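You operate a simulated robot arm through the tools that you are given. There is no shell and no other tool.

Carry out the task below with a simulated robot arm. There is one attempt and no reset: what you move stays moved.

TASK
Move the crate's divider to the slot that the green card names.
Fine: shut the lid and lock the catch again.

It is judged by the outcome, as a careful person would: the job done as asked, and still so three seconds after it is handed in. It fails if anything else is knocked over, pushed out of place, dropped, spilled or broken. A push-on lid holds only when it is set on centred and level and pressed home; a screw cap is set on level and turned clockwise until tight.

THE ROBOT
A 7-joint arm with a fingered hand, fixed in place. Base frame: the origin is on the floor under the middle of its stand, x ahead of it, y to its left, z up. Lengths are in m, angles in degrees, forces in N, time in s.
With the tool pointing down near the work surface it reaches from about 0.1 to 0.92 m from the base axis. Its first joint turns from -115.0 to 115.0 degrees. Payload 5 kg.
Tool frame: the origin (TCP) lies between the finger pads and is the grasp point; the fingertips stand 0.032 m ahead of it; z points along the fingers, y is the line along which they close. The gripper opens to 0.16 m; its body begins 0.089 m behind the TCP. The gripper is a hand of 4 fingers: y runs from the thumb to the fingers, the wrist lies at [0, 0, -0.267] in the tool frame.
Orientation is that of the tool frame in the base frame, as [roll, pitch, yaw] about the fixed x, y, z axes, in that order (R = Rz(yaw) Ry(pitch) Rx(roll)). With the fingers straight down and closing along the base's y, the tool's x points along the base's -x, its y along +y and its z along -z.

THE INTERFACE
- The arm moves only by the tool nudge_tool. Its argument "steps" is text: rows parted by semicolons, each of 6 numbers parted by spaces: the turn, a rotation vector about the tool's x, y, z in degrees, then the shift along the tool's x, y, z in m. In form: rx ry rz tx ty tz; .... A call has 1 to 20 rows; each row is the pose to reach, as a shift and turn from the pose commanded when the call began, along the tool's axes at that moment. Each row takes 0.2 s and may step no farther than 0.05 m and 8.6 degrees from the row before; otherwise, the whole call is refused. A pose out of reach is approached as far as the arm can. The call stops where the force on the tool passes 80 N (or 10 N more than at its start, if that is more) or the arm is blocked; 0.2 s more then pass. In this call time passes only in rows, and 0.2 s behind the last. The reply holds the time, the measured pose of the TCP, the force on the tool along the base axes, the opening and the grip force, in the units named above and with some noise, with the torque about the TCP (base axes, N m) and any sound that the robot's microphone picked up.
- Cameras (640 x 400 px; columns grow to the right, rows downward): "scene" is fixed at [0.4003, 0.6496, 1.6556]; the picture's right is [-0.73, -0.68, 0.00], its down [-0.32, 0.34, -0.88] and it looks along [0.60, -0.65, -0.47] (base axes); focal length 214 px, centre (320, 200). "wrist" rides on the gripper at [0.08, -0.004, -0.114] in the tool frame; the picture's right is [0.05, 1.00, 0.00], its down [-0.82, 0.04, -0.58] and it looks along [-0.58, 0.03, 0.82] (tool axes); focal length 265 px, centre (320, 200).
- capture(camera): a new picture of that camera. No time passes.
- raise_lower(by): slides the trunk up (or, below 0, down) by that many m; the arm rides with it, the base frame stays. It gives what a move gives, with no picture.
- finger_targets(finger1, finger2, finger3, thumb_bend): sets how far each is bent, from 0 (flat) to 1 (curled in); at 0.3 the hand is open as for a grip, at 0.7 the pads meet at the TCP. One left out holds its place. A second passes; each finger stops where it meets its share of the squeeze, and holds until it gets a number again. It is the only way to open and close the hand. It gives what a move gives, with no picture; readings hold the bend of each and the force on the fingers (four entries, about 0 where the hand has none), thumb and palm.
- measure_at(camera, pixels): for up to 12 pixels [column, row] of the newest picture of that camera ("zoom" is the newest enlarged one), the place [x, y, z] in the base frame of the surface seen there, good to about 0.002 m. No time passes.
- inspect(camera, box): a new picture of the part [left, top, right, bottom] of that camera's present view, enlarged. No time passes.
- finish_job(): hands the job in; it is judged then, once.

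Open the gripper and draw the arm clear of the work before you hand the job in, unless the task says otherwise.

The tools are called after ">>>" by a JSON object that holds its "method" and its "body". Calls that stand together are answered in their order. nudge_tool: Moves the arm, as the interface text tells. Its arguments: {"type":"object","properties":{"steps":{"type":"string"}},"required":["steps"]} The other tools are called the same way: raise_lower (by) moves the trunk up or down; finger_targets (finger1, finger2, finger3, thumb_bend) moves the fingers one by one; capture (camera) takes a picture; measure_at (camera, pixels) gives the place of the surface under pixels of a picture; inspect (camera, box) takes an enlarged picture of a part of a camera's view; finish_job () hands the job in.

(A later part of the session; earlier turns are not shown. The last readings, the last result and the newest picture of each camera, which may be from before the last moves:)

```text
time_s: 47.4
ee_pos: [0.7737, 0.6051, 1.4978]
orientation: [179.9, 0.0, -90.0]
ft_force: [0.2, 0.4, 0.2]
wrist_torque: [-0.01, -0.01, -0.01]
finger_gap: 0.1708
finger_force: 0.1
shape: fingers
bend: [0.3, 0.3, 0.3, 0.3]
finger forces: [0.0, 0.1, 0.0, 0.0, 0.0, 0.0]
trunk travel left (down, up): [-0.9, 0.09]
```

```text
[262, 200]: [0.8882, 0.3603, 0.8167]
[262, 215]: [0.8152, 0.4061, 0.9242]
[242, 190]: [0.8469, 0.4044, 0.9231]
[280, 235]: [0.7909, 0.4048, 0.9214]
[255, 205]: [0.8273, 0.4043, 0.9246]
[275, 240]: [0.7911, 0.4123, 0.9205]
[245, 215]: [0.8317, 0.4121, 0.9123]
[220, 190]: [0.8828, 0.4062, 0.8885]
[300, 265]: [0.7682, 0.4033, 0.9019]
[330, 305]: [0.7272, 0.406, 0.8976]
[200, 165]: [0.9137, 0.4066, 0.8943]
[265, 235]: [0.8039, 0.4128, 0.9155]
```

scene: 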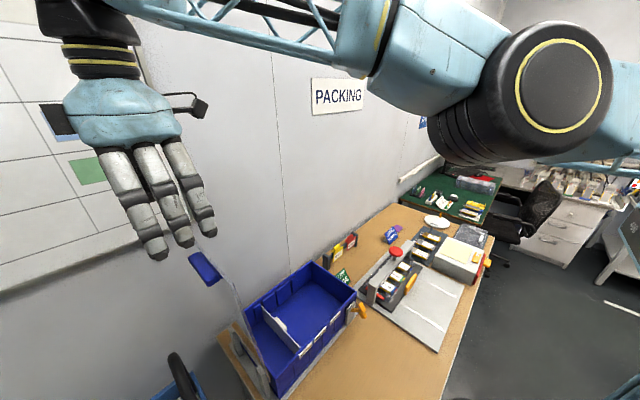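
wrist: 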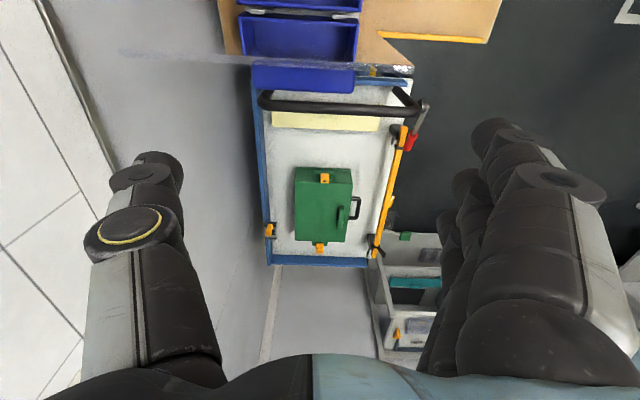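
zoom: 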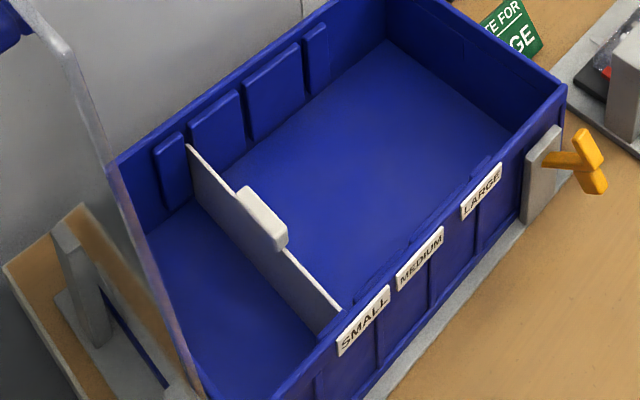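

The divider plate stands at y≈0.405 (top edge z≈0.90) with a tab x 0.787–0.850, y≈0.400–0.413, z≈0.90–0.925; pad tops are at z≈0.925. I go over the lid back to −y, turn the hand to close along y again, and come down above the tab, away from the open lid.

>>> {"method": "nudge_tool", "body": {"steps": "0 0 8.2 0.04 -0.004 0; 0 0 16.4 0.08 -0.008 0; 0 0 24.6 0.12 -0.012 0; 0 0 32.8 0.16 -0.016 0; 0 0 41 0.199 -0.02 0; 0 0 49.2 0.199 -0.024 0.033; 0 0 57.4 0.199 -0.028 0.066; 0 0 65.6 0.199 -0.032 0.099; 0 0 73.8 0.199 -0.036 0.132; 0 0 82 0.199 -0.04 0.165; 0 0 90 0.199 -0.045 0.198"}}

>>> {"method": "capture", "body": {"camera": "wrist"}}

>>> {"method": "capture", "body": {"camera": "scene"}}

```text
time_s: 49.8
ee_pos: [0.9023, 0.465, 1.3188]
orientation: [179.2, 0.4, -178.7]
ft_force: [-16.1, -0.5, 17.7]
wrist_torque: [0.97, -0.72, 2.15]
finger_gap: 0.1557
finger_force: 18.5
shape: fingers
bend: [0.38, 0.38, 0.0, 0.3]
finger forces: [7.0, 7.5, 22.6, 0.1, 0.0, 0.1]
out of reach, approached as far as the arm can: row 1, 2, 3, 4, 5, 6, 7, 8, 9, 10, 11
trunk travel left (down, up): [-0.9, 0.09]
stopped in row 11: the force on the tool passed its limit at 92 N (the readings are from after the stop); the commanded pose is now the measured one
```

```text
taken
```

wrist: 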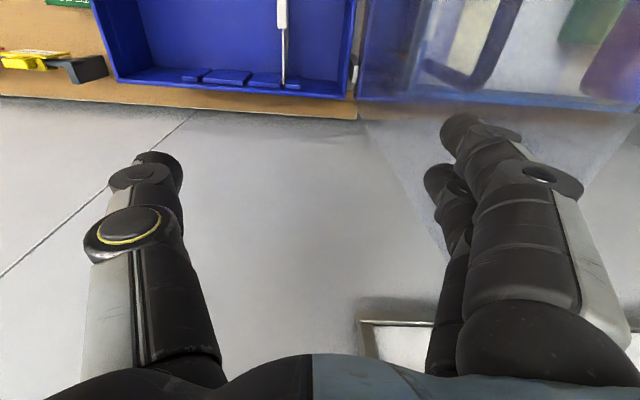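

```text
taken
```

scene: 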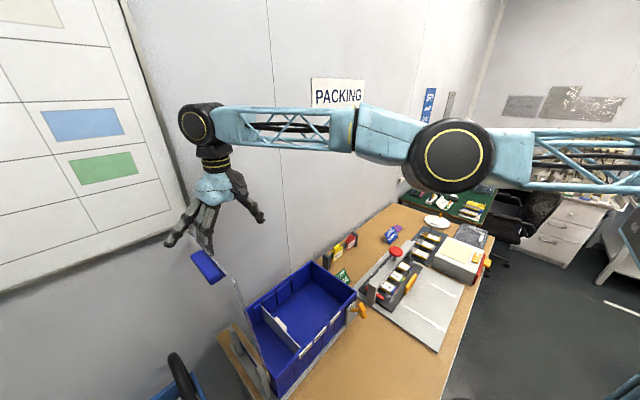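

That move misbehaved: the arm ended extended at (0.902, 0.465, 1.319) and its fingers touch something, probably the open lid. I look closely before moving again.

>>> {"method": "inspect", "body": {"camera": "scene", "box": [140, 140, 300, 300]}}

>>> {"method": "inspect", "body": {"camera": "wrist", "box": [300, 0, 640, 240]}}

>>> {"method": "measure_at", "body": {"camera": "wrist", "pixels": [[450, 130], [435, 185], [450, 235], [460, 330], [400, 60], [560, 100], [370, 90], [480, 40], [160, 160], [283, 20], [500, 160]]}}

```text
2.50 times, centred on (220, 220) of scene
```

zoom: 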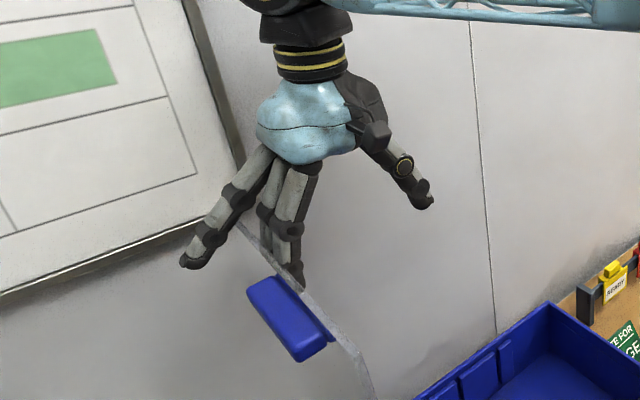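

```text
1.67 times, centred on (470, 120) of wrist
```

zoom: 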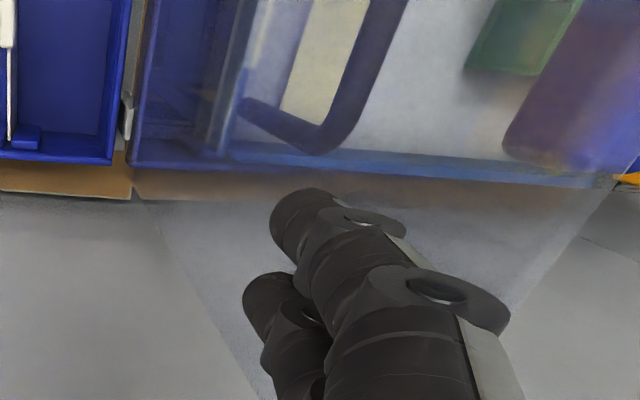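

```text
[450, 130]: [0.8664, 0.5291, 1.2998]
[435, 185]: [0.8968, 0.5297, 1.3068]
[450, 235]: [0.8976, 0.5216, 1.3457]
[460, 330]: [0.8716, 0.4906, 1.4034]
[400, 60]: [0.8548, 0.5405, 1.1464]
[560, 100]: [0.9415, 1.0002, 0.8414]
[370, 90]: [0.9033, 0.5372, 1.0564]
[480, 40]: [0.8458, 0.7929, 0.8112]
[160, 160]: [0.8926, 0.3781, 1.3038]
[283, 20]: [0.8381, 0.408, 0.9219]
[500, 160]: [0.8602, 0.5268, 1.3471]
```

The lid's top edge is caught between fingers 1–2 (crate side) and finger3 (far side). I first flatten finger3 so it stops pressing the lid, which leaves fingers 1–2 only pressing it toward its stop.

>>> {"method": "finger_targets", "body": {"finger3": 0.0}}

>>> {"method": "inspect", "body": {"camera": "scene", "box": [140, 140, 300, 300]}}

```text
time_s: 50.8
ee_pos: [0.9012, 0.4651, 1.3191]
orientation: [179.2, 0.5, -178.9]
ft_force: [-7.7, -1.7, 25.8]
wrist_torque: [1.4, -0.81, 1.47]
finger_gap: 0.1565
finger_force: 20.8
shape: fingers
bend: [0.37, 0.37, 0.0, 0.3]
finger forces: [8.0, 8.7, 24.4, 0.1, 0.1, 0.1]
trunk travel left (down, up): [-0.9, 0.09]
```

```text
2.50 times, centred on (220, 220) of scene
```

zoom: 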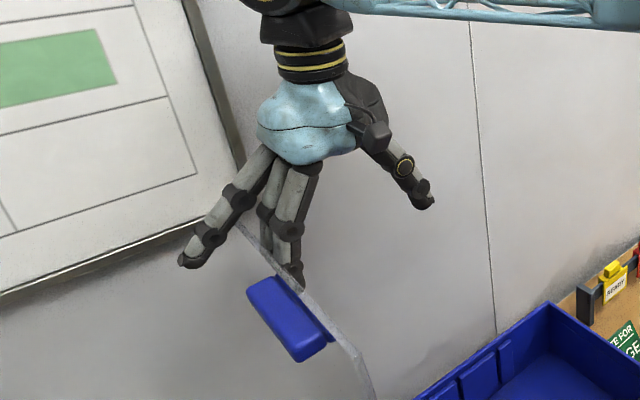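

The hand is pressed down over the lid's edge (+26 N in z). I lift it straight off with the trunk, which needs no arm bending.

>>> {"method": "raise_lower", "body": {"by": 0.08}}

>>> {"method": "capture", "body": {"camera": "scene"}}

>>> {"method": "capture", "body": {"camera": "wrist"}}

```text
time_s: 52.0
ee_pos: [0.9052, 0.466, 1.3956]
orientation: [179.5, 0.0, -178.7]
ft_force: [1.0, 0.2, -1.1]
wrist_torque: [-0.03, -0.04, 0.03]
finger_gap: 0.1703
finger_force: 0.0
shape: fingers
bend: [0.3, 0.3, 0.0, 0.3]
finger forces: [0.1, 0.0, 0.2, 0.1, 0.0, 0.0]
trunk travel left (down, up): [-0.98, 0.01]
```

```text
taken
```

scene: 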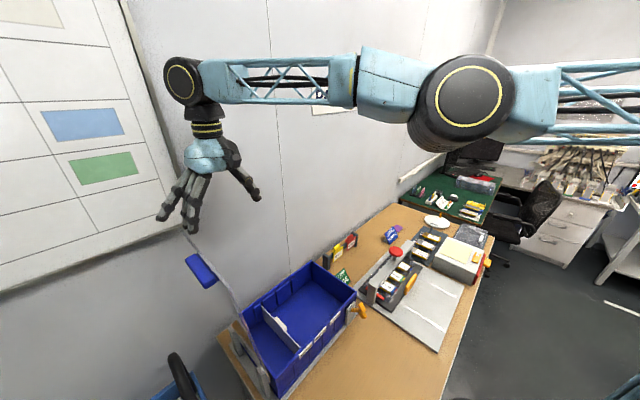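

```text
taken
```

wrist: 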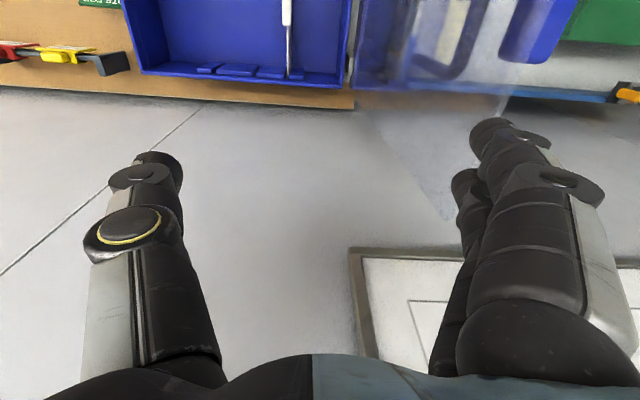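

The hand is free and the lid still stands. I retract radially toward the base in small rows, a little upward, to un-stretch the arm away from the lid.

>>> {"method": "nudge_tool", "body": {"steps": "0 0 0 0.02 -0.01 -0.01; 0 0 0 0.045 -0.023 -0.02; 0 0 0 0.07 -0.035 -0.02; 0 0 0 0.095 -0.05 -0.02; 0 0 0 0.105 -0.075 -0.02"}}

>>> {"method": "capture", "body": {"camera": "scene"}}

```text
time_s: 53.2
ee_pos: [0.9046, 0.459, 1.4222]
orientation: [179.5, 0.0, -178.9]
ft_force: [0.7, -0.7, 0.0]
wrist_torque: [0.0, -0.01, 0.01]
finger_gap: 0.1705
finger_force: 0.1
shape: fingers
bend: [0.3, 0.3, 0.0, 0.3]
finger forces: [0.0, 0.0, 0.0, 0.1, 0.0, 0.0]
out of reach, approached as far as the arm can: row 1, 2, 3, 4, 5
trunk travel left (down, up): [-0.98, 0.01]
```

```text
taken
```

scene: 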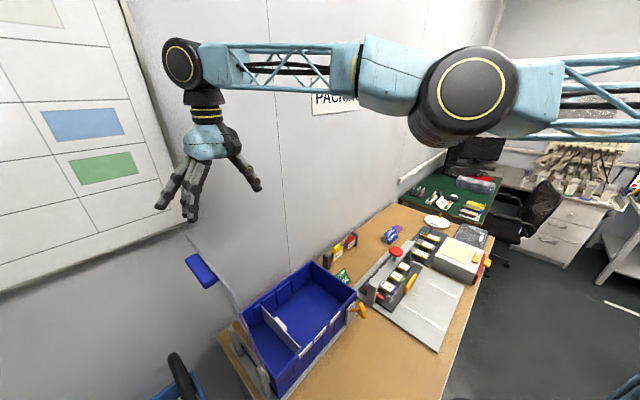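

The arm is stuck straight at full stretch: it tracks azimuth and height but won't shorten. I try a larger vertical move in free air (up 0.3 m) to get the elbow to bend.

>>> {"method": "nudge_tool", "body": {"steps": "0 0 0 0 0 -0.05; 0 0 0 0 0 -0.10; 0 0 0 0 0 -0.15; 0 0 0 0 0 -0.20; 0 0 0 0 0 -0.25; 0 0 0 0 0 -0.30"}}

>>> {"method": "capture", "body": {"camera": "scene"}}

```text
time_s: 54.6
ee_pos: [0.8575, 0.4218, 1.6945]
orientation: [179.4, 0.2, -178.8]
ft_force: [-0.7, -1.0, 1.1]
wrist_torque: [0.07, -0.02, -0.01]
finger_gap: 0.1704
finger_force: 0.0
shape: fingers
bend: [0.3, 0.3, 0.0, 0.3]
finger forces: [0.0, 0.0, 0.0, 0.0, 0.1, 0.1]
out of reach, approached as far as the arm can: row 2, 3, 4, 5, 6
trunk travel left (down, up): [-0.98, 0.01]
```

```text
taken
```

scene: 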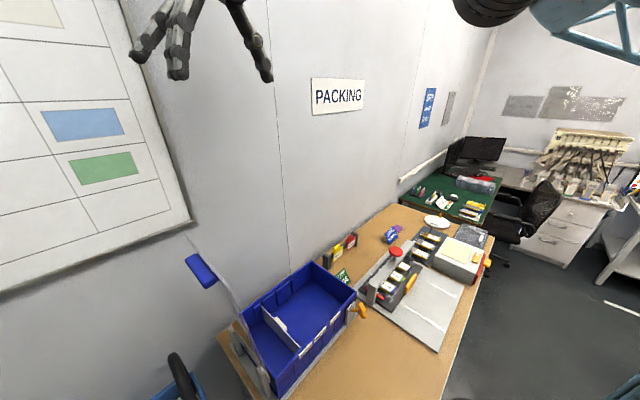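

Still straight, but now it is high. Going straight down at constant x, y makes the needed radius smaller than the maximum, so the elbow must bend; that worked earlier.

>>> {"method": "nudge_tool", "body": {"steps": "0 0 0 0 0 0.02; 0 0 0 0 0 0.04; 0 0 0 0 0 0.07; 0 0 0 0 0 0.10; 0 0 0 0 0 0.14; 0 0 0 0 0 0.18; 0 0 0 0 0 0.20"}}

>>> {"method": "capture", "body": {"camera": "scene"}}

```text
time_s: 56.2
ee_pos: [0.8601, 0.4229, 1.4928]
orientation: [179.4, 0.2, -178.8]
ft_force: [-0.2, 0.1, 0.0]
wrist_torque: [0.02, 0.03, 0.0]
finger_gap: 0.1706
finger_force: 0.2
shape: fingers
bend: [0.3, 0.3, 0.0, 0.3]
finger forces: [0.1, 0.0, 0.0, 0.0, 0.1, 0.1]
trunk travel left (down, up): [-0.98, 0.01]
```

```text
taken
```

scene: 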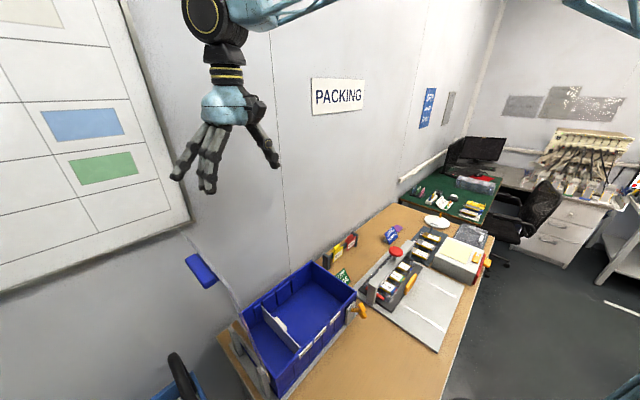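

The elbow bends again. I set the fingers to half-closed, square the hand up (small 1.2° yaw and 0.6° roll fix) and move inward to (0.8185, 0.39), still high and clear of the lid.

>>> {"method": "finger_targets", "body": {"finger1": 0.5, "finger2": 0.5, "finger3": 0.5, "thumb_bend": 0.5}}

>>> {"method": "nudge_tool", "body": {"steps": "0.3 0.1 0.6 0.02 -0.01 0; 0.6 0.2 1.2 0.042 -0.025 0"}}

>>> {"method": "raise_lower", "body": {"by": -0.35}}

>>> {"method": "capture", "body": {"camera": "scene"}}

>>> {"method": "capture", "body": {"camera": "wrist"}}

```text
time_s: 57.2
ee_pos: [0.8583, 0.4228, 1.4939]
orientation: [179.4, 0.2, -178.8]
ft_force: [0.1, -0.2, -1.1]
wrist_torque: [-0.03, 0.03, -0.01]
finger_gap: 0.0922
finger_force: 0.0
shape: fingers
bend: [0.5, 0.5, 0.5, 0.5]
finger forces: [0.0, 0.0, 0.0, 0.1, 0.0, 0.1]
trunk travel left (down, up): [-0.98, 0.01]
```

```text
time_s: 57.8
ee_pos: [0.8164, 0.3953, 1.4942]
orientation: [-180.0, 0.0, 179.8]
ft_force: [-0.2, -0.2, -0.2]
wrist_torque: [0.0, -0.02, 0.04]
finger_gap: 0.0922
finger_force: 0.0
shape: fingers
bend: [0.5, 0.5, 0.5, 0.5]
finger forces: [0.0, 0.0, 0.1, 0.0, 0.0, 0.1]
trunk travel left (down, up): [-0.98, 0.01]
```

```text
time_s: 61.2
ee_pos: [0.8183, 0.3957, 1.1433]
orientation: [-180.0, 0.1, 179.9]
ft_force: [-0.6, -0.2, -0.3]
wrist_torque: [-0.02, -0.03, -0.03]
finger_gap: 0.0918
finger_force: 0.0
shape: fingers
bend: [0.5, 0.5, 0.5, 0.5]
finger forces: [0.0, 0.0, 0.0, 0.1, 0.1, 0.0]
trunk travel left (down, up): [-0.63, 0.36]
```

```text
taken
```

scene: 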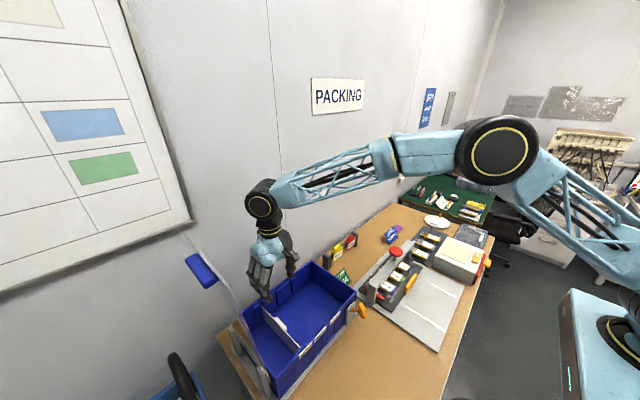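

```text
taken
```

wrist: 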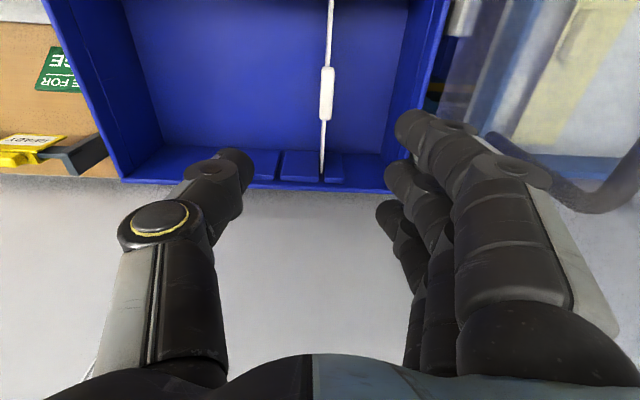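

The hand now sits above the divider (wrist: plate at col ≈325, tab rows 67-120). I measure the divider and the slot gaps at both walls from this closer view.

>>> {"method": "inspect", "body": {"camera": "wrist", "box": [230, 0, 430, 190]}}

>>> {"method": "measure_at", "body": {"camera": "wrist", "pixels": [[327, 70], [327, 118], [321, 95], [333, 95], [327, 95], [331, 20], [323, 160], [322, 175], [280, 165], [283, 165], [345, 165], [319, 170]]}}

```text
2.11 times, centred on (330, 95) of wrist
```

zoom: 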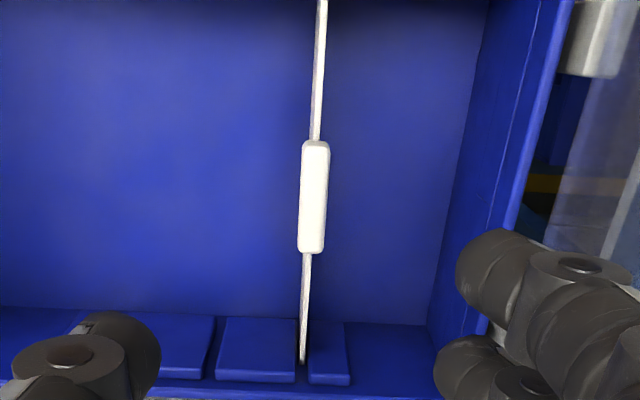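

```text
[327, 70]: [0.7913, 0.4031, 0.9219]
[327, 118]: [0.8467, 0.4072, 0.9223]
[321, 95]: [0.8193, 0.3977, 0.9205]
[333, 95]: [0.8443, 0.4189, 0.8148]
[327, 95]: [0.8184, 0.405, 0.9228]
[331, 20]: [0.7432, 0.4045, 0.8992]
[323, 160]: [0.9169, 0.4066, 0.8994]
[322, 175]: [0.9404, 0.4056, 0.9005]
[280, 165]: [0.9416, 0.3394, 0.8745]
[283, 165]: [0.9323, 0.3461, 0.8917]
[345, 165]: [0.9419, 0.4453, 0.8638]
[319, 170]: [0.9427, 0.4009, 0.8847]
```

Tab: x 0.789–0.849, y 0.398–0.411, top z 0.923; plate y≈0.405. Now I zoom the scene view onto the LARGE slot on the back wall and the front wall to fix its y exactly.

>>> {"method": "inspect", "body": {"camera": "scene", "box": [250, 265, 310, 315]}}

>>> {"method": "inspect", "body": {"camera": "scene", "box": [270, 275, 306, 305]}}

```text
8.00 times, centred on (280, 290) of scene
```

zoom: 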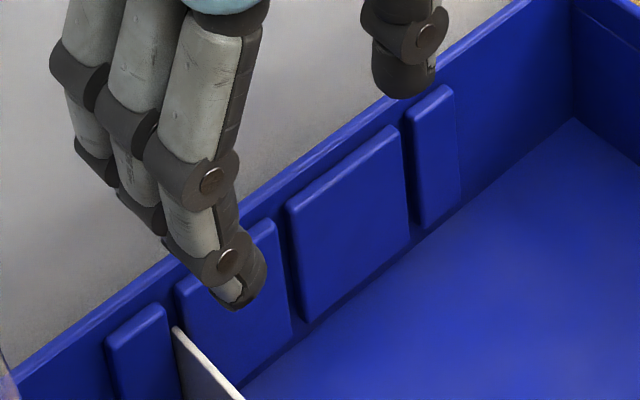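

```text
13.33 times, centred on (288, 290) of scene
```

zoom: 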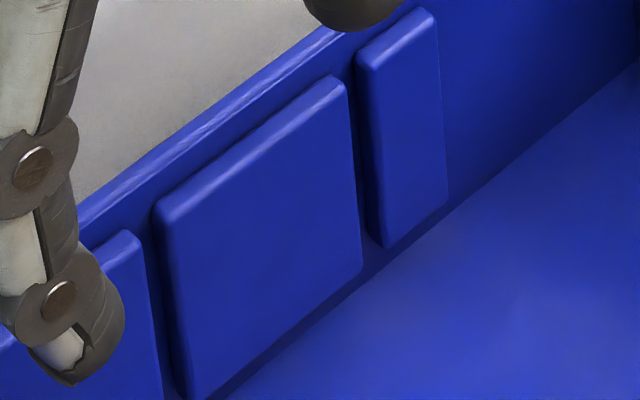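

Both gaps show clearly at 13x: LARGE between pad edges near zoom col 352–375. I measure a set of points on those edges.

>>> {"method": "measure_at", "body": {"camera": "zoom", "pixels": [[340, 140], [346, 180], [352, 140], [356, 180], [360, 200], [364, 160], [368, 180], [375, 140], [380, 180], [385, 220], [350, 95], [372, 60]]}}

>>> {"method": "measure_at", "body": {"camera": "zoom", "pixels": [[150, 260], [155, 290], [160, 320], [165, 350], [172, 260], [178, 300], [140, 260], [145, 300], [168, 230], [130, 240], [250, 130], [420, 20]]}}

```text
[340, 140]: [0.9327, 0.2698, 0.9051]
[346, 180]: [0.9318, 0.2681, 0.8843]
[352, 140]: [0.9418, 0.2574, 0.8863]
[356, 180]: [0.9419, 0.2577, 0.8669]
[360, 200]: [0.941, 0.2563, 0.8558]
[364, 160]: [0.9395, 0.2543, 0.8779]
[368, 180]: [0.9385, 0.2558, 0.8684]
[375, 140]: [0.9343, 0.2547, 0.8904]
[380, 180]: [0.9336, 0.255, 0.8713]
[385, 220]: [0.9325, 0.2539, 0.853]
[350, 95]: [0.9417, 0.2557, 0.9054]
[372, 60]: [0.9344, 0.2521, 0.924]
```

```text
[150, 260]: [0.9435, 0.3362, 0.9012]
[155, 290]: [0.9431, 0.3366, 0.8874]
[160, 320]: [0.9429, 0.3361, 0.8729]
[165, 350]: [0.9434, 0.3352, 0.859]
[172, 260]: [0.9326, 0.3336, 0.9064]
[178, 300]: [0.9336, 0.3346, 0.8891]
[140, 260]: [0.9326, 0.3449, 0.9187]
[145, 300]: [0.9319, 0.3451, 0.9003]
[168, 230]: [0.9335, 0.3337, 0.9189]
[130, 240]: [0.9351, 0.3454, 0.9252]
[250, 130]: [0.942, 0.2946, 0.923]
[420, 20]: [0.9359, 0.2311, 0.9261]
```

The LARGE gap lies roughly between y 0.256 and 0.267 on the back wall. I now descend over the tab to z≈0.96 for a check before gripping.

>>> {"method": "nudge_tool", "body": {"steps": "0 0 0 -0.0007 0.0088 0.045; 0 0 0 -0.0007 0.0088 0.09; 0 0 0 -0.0007 0.0088 0.135; 0 0 0 -0.0007 0.0088 0.183"}}

>>> {"method": "capture", "body": {"camera": "wrist"}}

>>> {"method": "inspect", "body": {"camera": "scene", "box": [210, 230, 360, 390]}}

```text
time_s: 62.2
ee_pos: [0.8206, 0.4042, 0.9595]
orientation: [180.0, -0.1, 179.8]
ft_force: [0.7, 0.2, 0.3]
wrist_torque: [-0.03, 0.04, 0.03]
finger_gap: 0.092
finger_force: 0.0
shape: fingers
bend: [0.5, 0.5, 0.5, 0.5]
finger forces: [0.1, 0.1, 0.0, 0.0, 0.0, 0.1]
trunk travel left (down, up): [-0.63, 0.36]
```

```text
taken
```

wrist: 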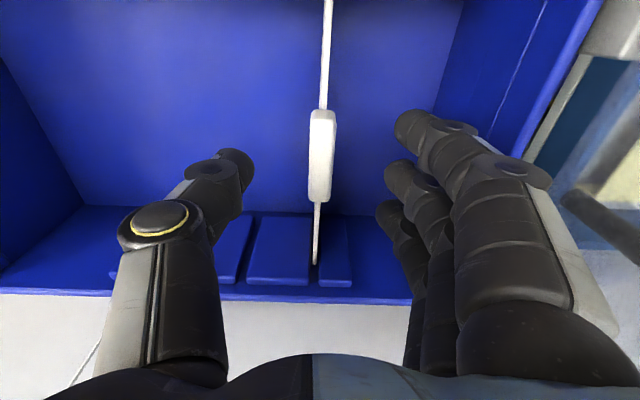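

```text
2.50 times, centred on (285, 310) of scene
```

zoom: 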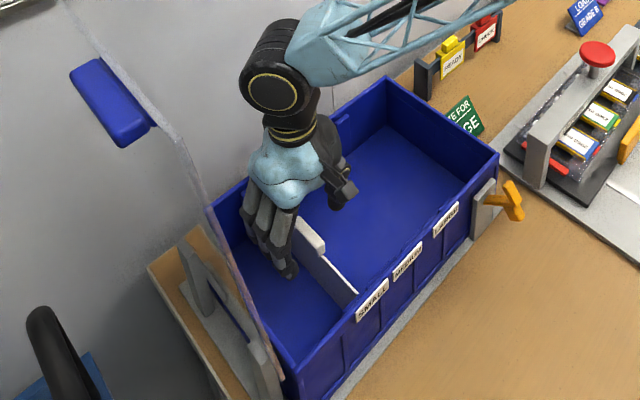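

Clear on both sides. I lower to z≈0.915 so the pads flank the tab and close all fingers and the thumb on it.

>>> {"method": "nudge_tool", "body": {"steps": "0 0 0 0 0 0.022; 0 0 0 0 0 0.0445"}}

>>> {"method": "finger_targets", "body": {"finger1": 0.66, "finger2": 0.66, "finger3": 0.66, "thumb_bend": 0.66}}

>>> {"method": "capture", "body": {"camera": "wrist"}}

```text
time_s: 62.8
ee_pos: [0.8191, 0.403, 0.9157]
orientation: [180.0, 0.1, 179.9]
ft_force: [0.5, 0.1, 0.2]
wrist_torque: [0.01, 0.0, -0.01]
finger_gap: 0.0921
finger_force: 0.1
shape: fingers
bend: [0.5, 0.5, 0.5, 0.5]
finger forces: [0.1, 0.0, 0.0, 0.0, 0.0, 0.0]
trunk travel left (down, up): [-0.63, 0.36]
```

```text
time_s: 63.8
ee_pos: [0.8173, 0.4035, 0.916]
orientation: [-180.0, 0.0, 179.9]
ft_force: [-1.3, -0.3, 0.4]
wrist_torque: [-0.03, -0.02, 0.0]
finger_gap: 0.0345
finger_force: 0.1
shape: fingers
bend: [0.66, 0.66, 0.66, 0.66]
finger forces: [0.1, 0.1, 0.0, 0.0, 0.1, 0.0]
trunk travel left (down, up): [-0.63, 0.36]
```

```text
taken
```

wrist: 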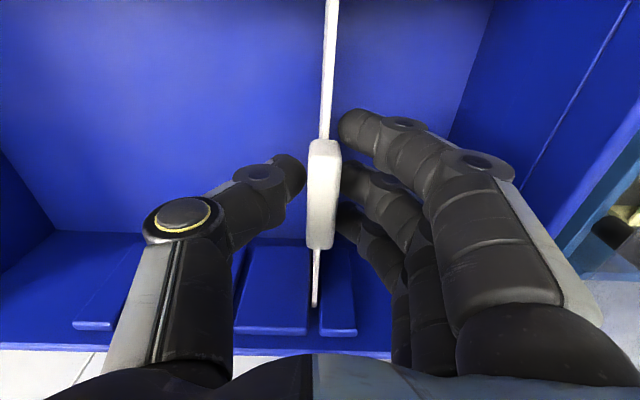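

Thumb and fingers flank the tab evenly (cols 305 and 342). I close to grip firmly.

>>> {"method": "finger_targets", "body": {"finger1": 0.85, "finger2": 0.85, "finger3": 0.85, "thumb_bend": 0.85}}

>>> {"method": "capture", "body": {"camera": "wrist"}}

```text
time_s: 64.8
ee_pos: [0.8182, 0.4046, 0.9148]
orientation: [-180.0, -0.1, 179.9]
ft_force: [-1.2, 5.2, -1.7]
wrist_torque: [0.35, 0.04, 0.0]
finger_gap: 0.0229
finger_force: 28.2
shape: fingers
bend: [0.74, 0.73, 0.74, 0.72]
finger forces: [10.7, 10.0, 10.1, 0.0, 24.5, 0.1]
trunk travel left (down, up): [-0.63, 0.36]
```

```text
taken
```

wrist: 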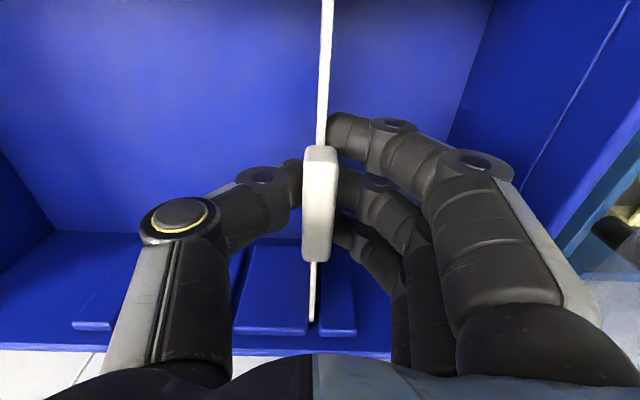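

Firm balanced grip (10 N each finger, 24.5 N thumb). I lift slowly at first, straight up.

>>> {"method": "nudge_tool", "body": {"steps": "0 0 0 0 0 -0.01; 0 0 0 0 0 -0.02; 0 0 0 0 0 -0.03; 0 0 0 0 0 -0.05; 0 0 0 0 0 -0.07"}}

>>> {"method": "capture", "body": {"camera": "wrist"}}

>>> {"method": "inspect", "body": {"camera": "scene", "box": [210, 230, 360, 390]}}

```text
time_s: 66.0
ee_pos: [0.8205, 0.4053, 0.9881]
orientation: [180.0, -0.2, 179.9]
ft_force: [-1.7, 4.0, 0.8]
wrist_torque: [0.36, 0.06, -0.01]
finger_gap: 0.0227
finger_force: 27.2
shape: fingers
bend: [0.74, 0.73, 0.74, 0.73]
finger forces: [10.5, 10.0, 9.9, 0.0, 23.9, 0.0]
trunk travel left (down, up): [-0.63, 0.36]
```

```text
taken
```

wrist: 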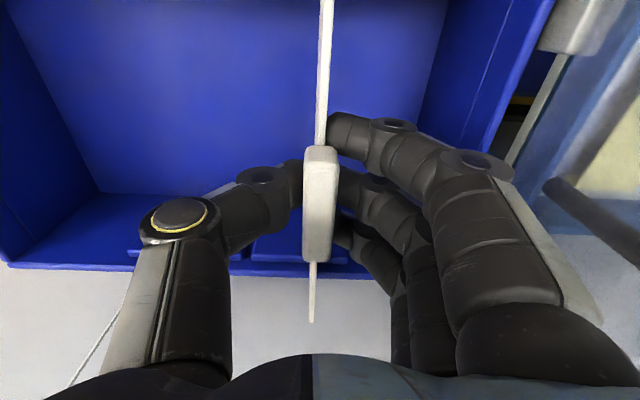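

```text
2.50 times, centred on (285, 310) of scene
```

zoom: 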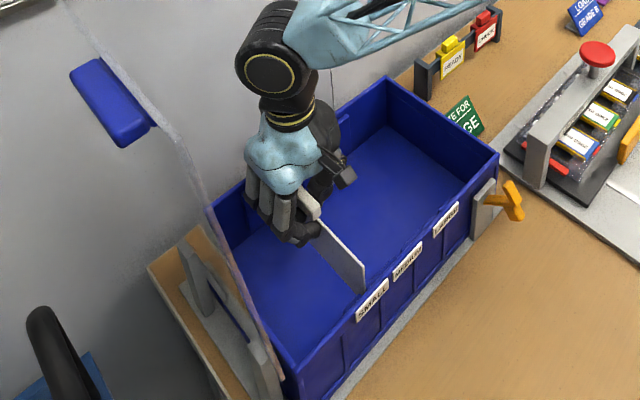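

The divider rises cleanly with the hand. I lift another 0.08 m to clear the rim.

>>> {"method": "nudge_tool", "body": {"steps": "0 0 0 0 0 -0.02; 0 0 0 0 0 -0.04; 0 0 0 0 0 -0.06; 0 0 0 0 0 -0.08"}}

>>> {"method": "capture", "body": {"camera": "wrist"}}

>>> {"method": "inspect", "body": {"camera": "scene", "box": [230, 230, 360, 370]}}

>>> {"method": "measure_at", "body": {"camera": "wrist", "pixels": [[325, 20], [322, 120], [320, 155], [318, 250], [314, 290], [312, 315], [305, 200], [335, 200], [320, 200]]}}

```text
time_s: 67.0
ee_pos: [0.8183, 0.4036, 1.0664]
orientation: [-179.9, 0.0, 179.9]
ft_force: [-0.6, -1.0, 0.1]
wrist_torque: [0.02, -0.02, -0.02]
finger_gap: 0.0223
finger_force: 27.2
shape: fingers
bend: [0.75, 0.73, 0.74, 0.74]
finger forces: [9.4, 9.5, 8.9, 0.0, 26.7, 0.1]
trunk travel left (down, up): [-0.63, 0.36]
```

```text
taken
```

wrist: 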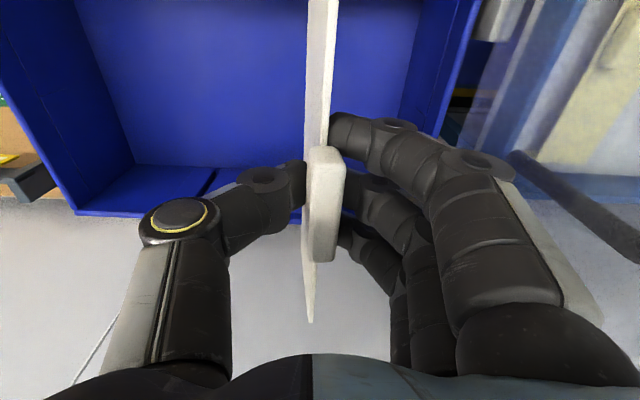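

```text
2.86 times, centred on (295, 300) of scene
```

zoom: 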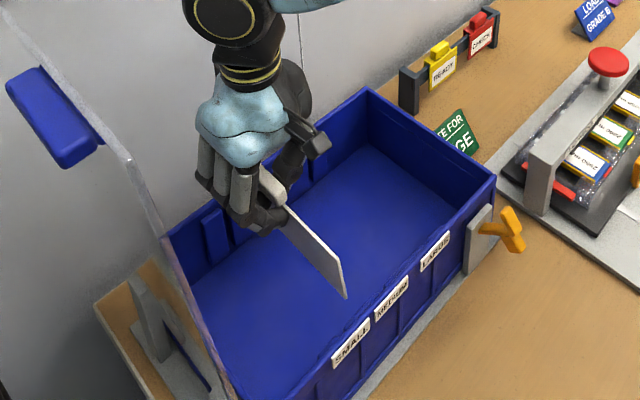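

```text
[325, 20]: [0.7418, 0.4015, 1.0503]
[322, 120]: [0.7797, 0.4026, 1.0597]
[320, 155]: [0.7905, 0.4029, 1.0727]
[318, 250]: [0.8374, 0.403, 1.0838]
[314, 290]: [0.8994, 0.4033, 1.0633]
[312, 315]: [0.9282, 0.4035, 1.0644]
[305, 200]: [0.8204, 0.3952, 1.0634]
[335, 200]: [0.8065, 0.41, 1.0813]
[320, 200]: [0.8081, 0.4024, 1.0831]
```

The divider is fully out, but its plate seems to have tilted a little in the grip (its −y face now shows at wrist cols 303–330). I measure that tilt.

>>> {"method": "measure_at", "body": {"camera": "wrist", "pixels": [[309, 10], [307, 40], [306, 80], [305, 110], [304, 140], [303, 230], [305, 260], [308, 290], [315, 10], [320, 40], [328, 40], [333, 10]]}}

>>> {"method": "inspect", "body": {"camera": "wrist", "box": [260, 0, 380, 340]}}

>>> {"method": "inspect", "body": {"camera": "scene", "box": [270, 280, 320, 340]}}

```text
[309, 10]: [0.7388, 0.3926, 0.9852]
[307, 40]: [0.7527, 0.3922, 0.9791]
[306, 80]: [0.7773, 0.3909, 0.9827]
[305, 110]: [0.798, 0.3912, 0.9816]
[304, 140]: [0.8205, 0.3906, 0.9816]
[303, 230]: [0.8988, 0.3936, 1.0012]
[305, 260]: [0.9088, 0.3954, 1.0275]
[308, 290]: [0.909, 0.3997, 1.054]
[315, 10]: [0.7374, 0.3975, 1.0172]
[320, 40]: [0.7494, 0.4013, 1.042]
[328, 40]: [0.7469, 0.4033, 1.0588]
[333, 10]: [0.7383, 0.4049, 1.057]
```

```text
1.18 times, centred on (320, 170) of wrist
```

zoom: 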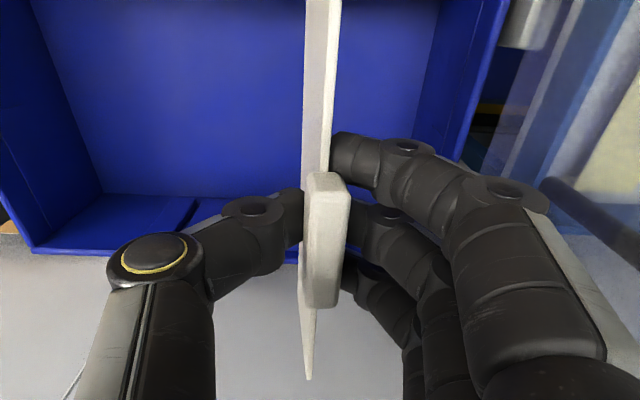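

```text
6.67 times, centred on (295, 310) of scene
```

zoom: 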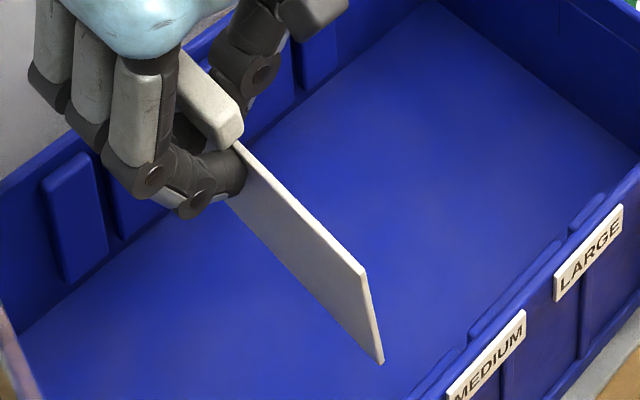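

The plate leans about 8° (bottom toward −y); I can correct that with the hand. The scene zoom also shows the front-wall pads with gaps near zoom (564,238) and (462,345); I measure these slot edges.

>>> {"method": "measure_at", "body": {"camera": "zoom", "pixels": [[575, 226], [570, 231], [567, 234], [562, 240], [558, 247], [553, 252], [600, 203], [607, 198], [470, 335], [465, 343], [460, 350], [455, 355]]}}

>>> {"method": "inspect", "body": {"camera": "scene", "box": [295, 300, 325, 325]}}

```text
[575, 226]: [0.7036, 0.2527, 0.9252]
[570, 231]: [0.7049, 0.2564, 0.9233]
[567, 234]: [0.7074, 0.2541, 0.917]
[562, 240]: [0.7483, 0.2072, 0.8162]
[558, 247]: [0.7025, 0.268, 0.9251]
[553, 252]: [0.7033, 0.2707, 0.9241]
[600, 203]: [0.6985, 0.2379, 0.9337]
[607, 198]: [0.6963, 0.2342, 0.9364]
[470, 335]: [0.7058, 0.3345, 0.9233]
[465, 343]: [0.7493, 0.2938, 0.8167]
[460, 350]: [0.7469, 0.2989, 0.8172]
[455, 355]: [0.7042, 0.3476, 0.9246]
```

```text
16.00 times, centred on (310, 312) of scene
```

zoom: 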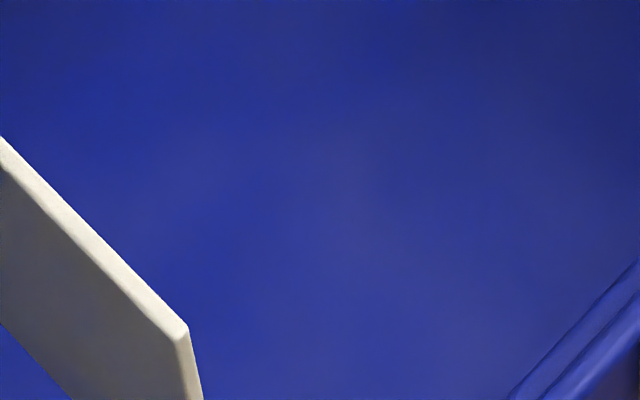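

Front-wall slot edges for LARGE read y≈0.2565 and 0.2675, matching the back wall, so the slot centre is y≈0.262. I zoom once more right there to confirm.

>>> {"method": "inspect", "body": {"camera": "scene", "box": [318, 302, 348, 322]}}

>>> {"method": "measure_at", "body": {"camera": "zoom", "pixels": [[270, 250], [280, 240], [290, 230], [300, 220], [310, 210], [320, 200], [260, 262], [250, 272], [240, 282], [330, 195], [285, 250], [300, 240]]}}

```text
16.00 times, centred on (333, 312) of scene
```

zoom: 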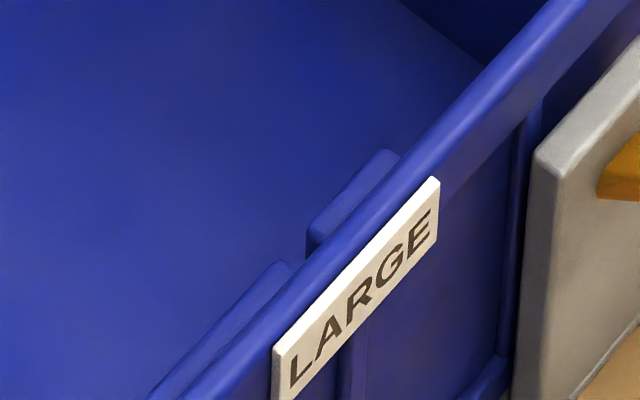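

```text
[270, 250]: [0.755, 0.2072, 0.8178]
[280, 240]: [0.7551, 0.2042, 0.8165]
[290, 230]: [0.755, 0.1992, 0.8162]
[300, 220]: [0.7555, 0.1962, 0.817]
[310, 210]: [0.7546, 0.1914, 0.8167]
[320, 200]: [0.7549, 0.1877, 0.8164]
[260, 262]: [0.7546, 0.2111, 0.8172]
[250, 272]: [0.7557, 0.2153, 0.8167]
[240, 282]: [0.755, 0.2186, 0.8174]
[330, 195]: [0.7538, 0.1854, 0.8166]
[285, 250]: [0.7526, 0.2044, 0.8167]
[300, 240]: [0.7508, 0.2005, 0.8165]
```

I measure the pad ends in this zoom: upper pad's end at about (312,225) and lower pad's end at about (285,266).

>>> {"method": "measure_at", "body": {"camera": "zoom", "pixels": [[313, 226], [312, 238], [318, 224], [330, 208], [283, 266], [288, 268], [278, 272], [270, 280], [308, 250], [300, 265], [275, 350], [436, 185]]}}

```text
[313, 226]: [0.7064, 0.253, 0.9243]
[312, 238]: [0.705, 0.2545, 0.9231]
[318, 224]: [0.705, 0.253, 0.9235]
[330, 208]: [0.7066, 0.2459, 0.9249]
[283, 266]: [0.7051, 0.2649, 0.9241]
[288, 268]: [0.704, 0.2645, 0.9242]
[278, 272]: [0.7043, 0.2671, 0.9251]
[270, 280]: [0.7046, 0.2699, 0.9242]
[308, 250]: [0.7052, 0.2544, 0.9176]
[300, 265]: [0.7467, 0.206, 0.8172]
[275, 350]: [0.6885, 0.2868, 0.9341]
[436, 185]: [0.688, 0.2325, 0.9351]
```

Pad ends at y≈0.2545 and 0.2645 and the LARGE label spanning 0.2325–0.2868 both put the slot centre at y≈0.2597. I now tilt the hand 8° to bring the plate vertical, and carry it toward LARGE above the rim.

>>> {"method": "nudge_tool", "body": {"steps": "-4 0 0 0 0 0; -8 0 0 0 0 0; -8 0 0 0 -0.03 0; -8 0 0 0 -0.06 0; -8 0 0 0 -0.09 0; -8 0 0 0 -0.12 0; -8 0 0 0 -0.1435 0"}}

>>> {"method": "capture", "body": {"camera": "wrist"}}

>>> {"method": "inspect", "body": {"camera": "scene", "box": [250, 220, 380, 340]}}

```text
time_s: 68.6
ee_pos: [0.8179, 0.2596, 1.0643]
orientation: [171.9, 0.1, -180.0]
ft_force: [0.8, 0.4, -1.4]
wrist_torque: [-0.03, 0.04, -0.01]
finger_gap: 0.0223
finger_force: 27.3
shape: fingers
bend: [0.75, 0.73, 0.74, 0.74]
finger forces: [9.3, 9.3, 8.9, 0.1, 27.0, 0.1]
trunk travel left (down, up): [-0.63, 0.36]
```

```text
taken
```

wrist: 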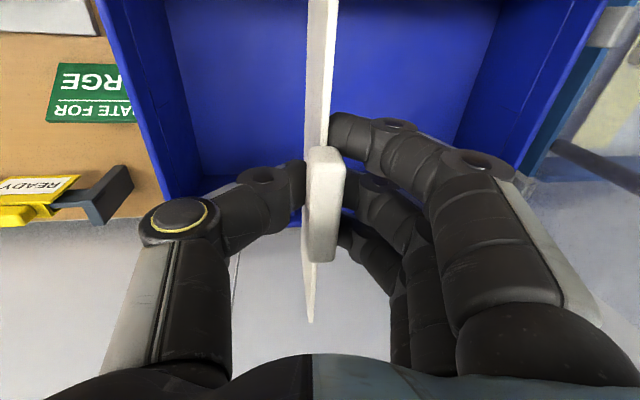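

```text
3.33 times, centred on (315, 280) of scene
```

zoom: 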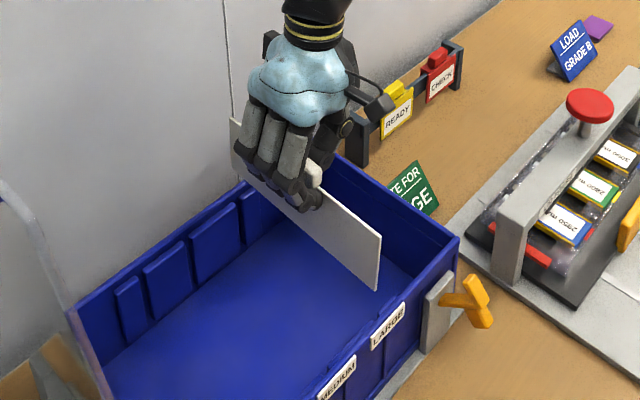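

The plate now looks upright over the LARGE label (scene zoom (380,270)). I measure its top and bottom edges to verify y and tilt before lowering.

>>> {"method": "measure_at", "body": {"camera": "wrist", "pixels": [[309, 10], [306, 80], [304, 140], [303, 230], [305, 260], [315, 10], [328, 40], [333, 10], [330, 100], [312, 315], [314, 290], [320, 200]]}}

>>> {"method": "measure_at", "body": {"camera": "zoom", "pixels": [[380, 240], [376, 286], [378, 262], [360, 222], [350, 265], [320, 235], [340, 215], [330, 250], [300, 225], [372, 280], [237, 125], [370, 240]]}}

```text
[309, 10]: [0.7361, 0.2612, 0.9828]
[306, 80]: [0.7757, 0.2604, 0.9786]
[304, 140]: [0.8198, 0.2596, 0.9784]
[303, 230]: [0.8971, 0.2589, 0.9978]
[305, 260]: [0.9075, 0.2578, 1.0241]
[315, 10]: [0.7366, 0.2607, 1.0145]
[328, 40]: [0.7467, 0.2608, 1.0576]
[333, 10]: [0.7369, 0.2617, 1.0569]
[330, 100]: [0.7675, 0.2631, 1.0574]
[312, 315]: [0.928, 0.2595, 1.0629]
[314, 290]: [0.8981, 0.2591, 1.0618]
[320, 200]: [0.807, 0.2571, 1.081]
```

```text
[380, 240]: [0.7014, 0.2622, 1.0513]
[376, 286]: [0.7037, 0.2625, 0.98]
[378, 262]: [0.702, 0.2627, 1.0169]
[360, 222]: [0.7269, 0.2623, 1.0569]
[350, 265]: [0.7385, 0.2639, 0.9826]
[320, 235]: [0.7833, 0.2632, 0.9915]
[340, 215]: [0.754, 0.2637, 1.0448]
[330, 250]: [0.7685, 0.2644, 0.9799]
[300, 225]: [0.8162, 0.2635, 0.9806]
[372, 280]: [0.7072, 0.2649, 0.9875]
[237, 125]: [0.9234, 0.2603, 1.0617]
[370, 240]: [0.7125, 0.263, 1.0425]
```

Plate centre y≈0.261, upright within 1°, but it is ~1.8° low at the front end and ~0.7° off in yaw. I correct both, shift −1 mm in y, and lower 0.045 m to just above the pad tops for a check.

>>> {"method": "nudge_tool", "body": {"steps": "0 1.87 -0.4 0 -0.001 0; 0 1.87 -0.4 0 -0.0031 0.0149; 0 1.87 -0.4 0 -0.0052 0.0297; 0 1.87 -0.4 0 -0.0073 0.0445"}}

>>> {"method": "capture", "body": {"camera": "wrist"}}

>>> {"method": "inspect", "body": {"camera": "scene", "box": [250, 220, 380, 340]}}

>>> {"method": "measure_at", "body": {"camera": "zoom", "pixels": [[380, 258], [376, 300], [378, 280], [360, 240], [350, 285], [340, 235], [330, 270], [372, 295], [237, 145], [370, 260], [320, 260], [345, 225]]}}

```text
time_s: 69.6
ee_pos: [0.8177, 0.2595, 1.0196]
orientation: [172.0, -2.0, -179.5]
ft_force: [0.1, 0.4, -1.8]
wrist_torque: [0.01, -0.02, -0.04]
finger_gap: 0.0223
finger_force: 27.6
shape: fingers
bend: [0.75, 0.73, 0.74, 0.74]
finger forces: [9.3, 9.4, 9.1, 0.1, 26.9, 0.0]
trunk travel left (down, up): [-0.63, 0.36]
```

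```text
taken
```

wrist: 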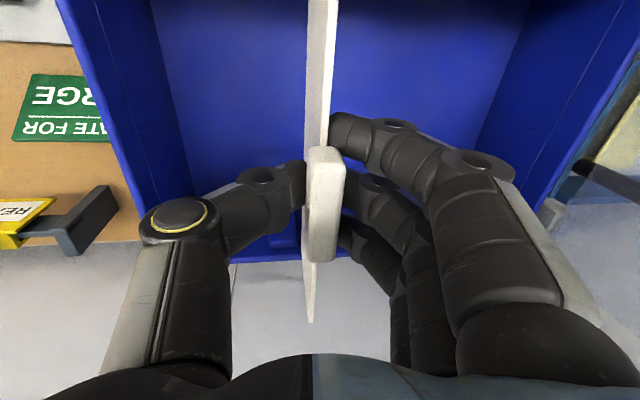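

```text
3.33 times, centred on (315, 280) of scene
```

zoom: 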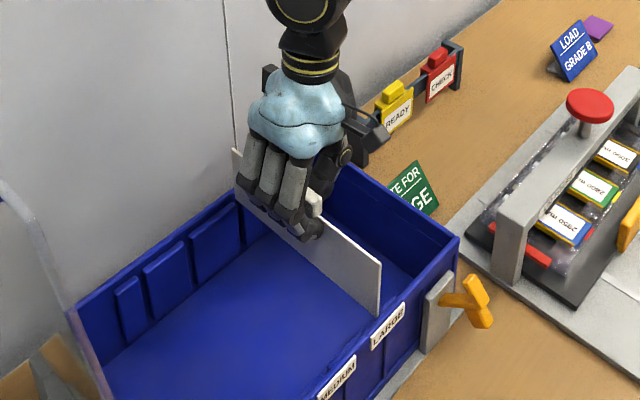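

```text
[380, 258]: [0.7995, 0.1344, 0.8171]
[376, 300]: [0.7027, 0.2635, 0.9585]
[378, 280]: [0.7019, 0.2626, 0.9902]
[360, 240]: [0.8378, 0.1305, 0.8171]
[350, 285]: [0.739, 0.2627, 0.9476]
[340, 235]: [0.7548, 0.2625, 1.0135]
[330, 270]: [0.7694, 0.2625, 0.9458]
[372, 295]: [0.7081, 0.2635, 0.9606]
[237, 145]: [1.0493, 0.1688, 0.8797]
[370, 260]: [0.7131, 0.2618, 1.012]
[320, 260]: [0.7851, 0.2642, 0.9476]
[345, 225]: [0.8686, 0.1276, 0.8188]
```

The +y face is at y≈0.2628. I measure the other face from the wrist view and look down the scene view at the plate ends relative to the gaps.

>>> {"method": "measure_at", "body": {"camera": "wrist", "pixels": [[309, 10], [306, 80], [304, 140], [303, 230], [305, 260], [315, 10], [328, 40], [333, 10], [330, 100], [312, 315], [314, 290], [311, 320]]}}

>>> {"method": "inspect", "body": {"camera": "scene", "box": [305, 290, 345, 320]}}

>>> {"method": "inspect", "body": {"camera": "scene", "box": [270, 260, 320, 300]}}

```text
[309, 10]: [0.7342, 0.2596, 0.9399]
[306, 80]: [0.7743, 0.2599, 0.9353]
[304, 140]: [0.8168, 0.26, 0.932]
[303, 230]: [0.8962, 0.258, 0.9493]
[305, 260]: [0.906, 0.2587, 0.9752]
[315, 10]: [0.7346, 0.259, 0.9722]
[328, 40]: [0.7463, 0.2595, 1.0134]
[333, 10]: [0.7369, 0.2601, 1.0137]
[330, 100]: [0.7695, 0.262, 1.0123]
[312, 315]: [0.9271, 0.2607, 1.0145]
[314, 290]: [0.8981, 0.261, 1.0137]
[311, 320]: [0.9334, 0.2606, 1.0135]
```

```text
13.33 times, centred on (325, 305) of scene
```

zoom: 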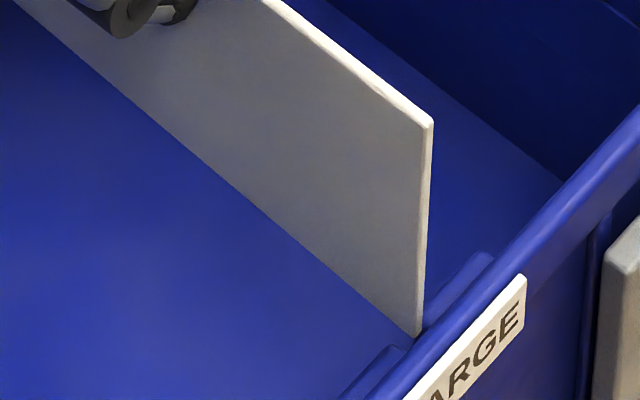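

```text
10.00 times, centred on (295, 280) of scene
```

zoom: 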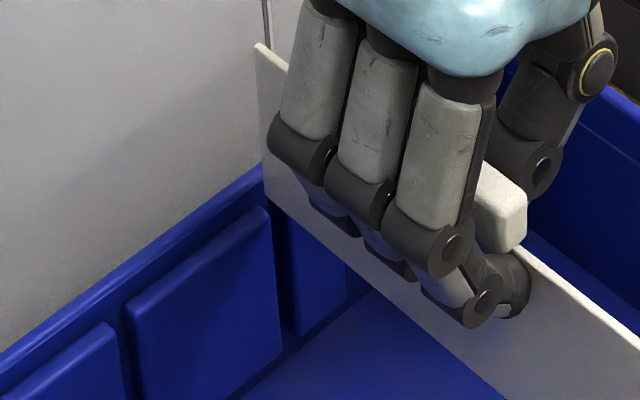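

The plate is level (top z 1.0137 front, 1.0135 back) with centre y≈0.261. I shift another 0.8 mm and lower 0.03 m into the slot mouths, watching the force.

>>> {"method": "nudge_tool", "body": {"steps": "0 0 0 -0.0003 -0.0022 0.0098; 0 0 0 -0.0007 -0.0036 0.0197; 0 0 0 -0.001 -0.005 0.0296"}}

>>> {"method": "inspect", "body": {"camera": "scene", "box": [305, 290, 345, 320]}}

>>> {"method": "capture", "body": {"camera": "wrist"}}

```text
time_s: 70.4
ee_pos: [0.8178, 0.26, 0.9902]
orientation: [171.9, -1.9, -179.4]
ft_force: [0.2, -0.4, -0.7]
wrist_torque: [-0.03, -0.01, 0.01]
finger_gap: 0.0223
finger_force: 27.3
shape: fingers
bend: [0.75, 0.73, 0.74, 0.74]
finger forces: [9.2, 9.4, 9.1, 0.1, 27.1, 0.0]
trunk travel left (down, up): [-0.63, 0.36]
```

```text
13.33 times, centred on (325, 305) of scene
```

zoom: 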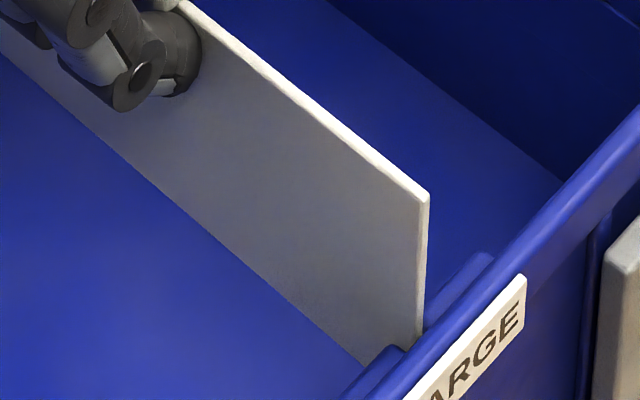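

```text
taken
```

wrist: 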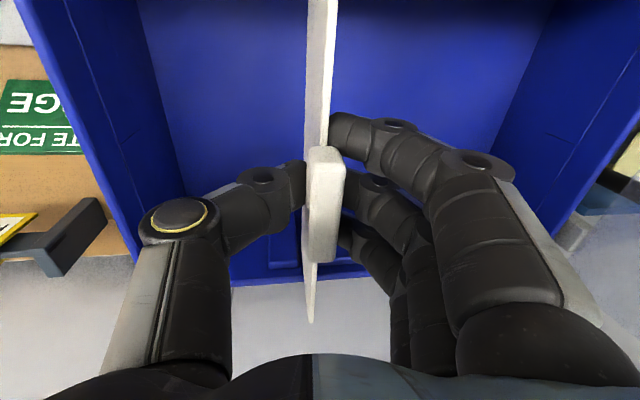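

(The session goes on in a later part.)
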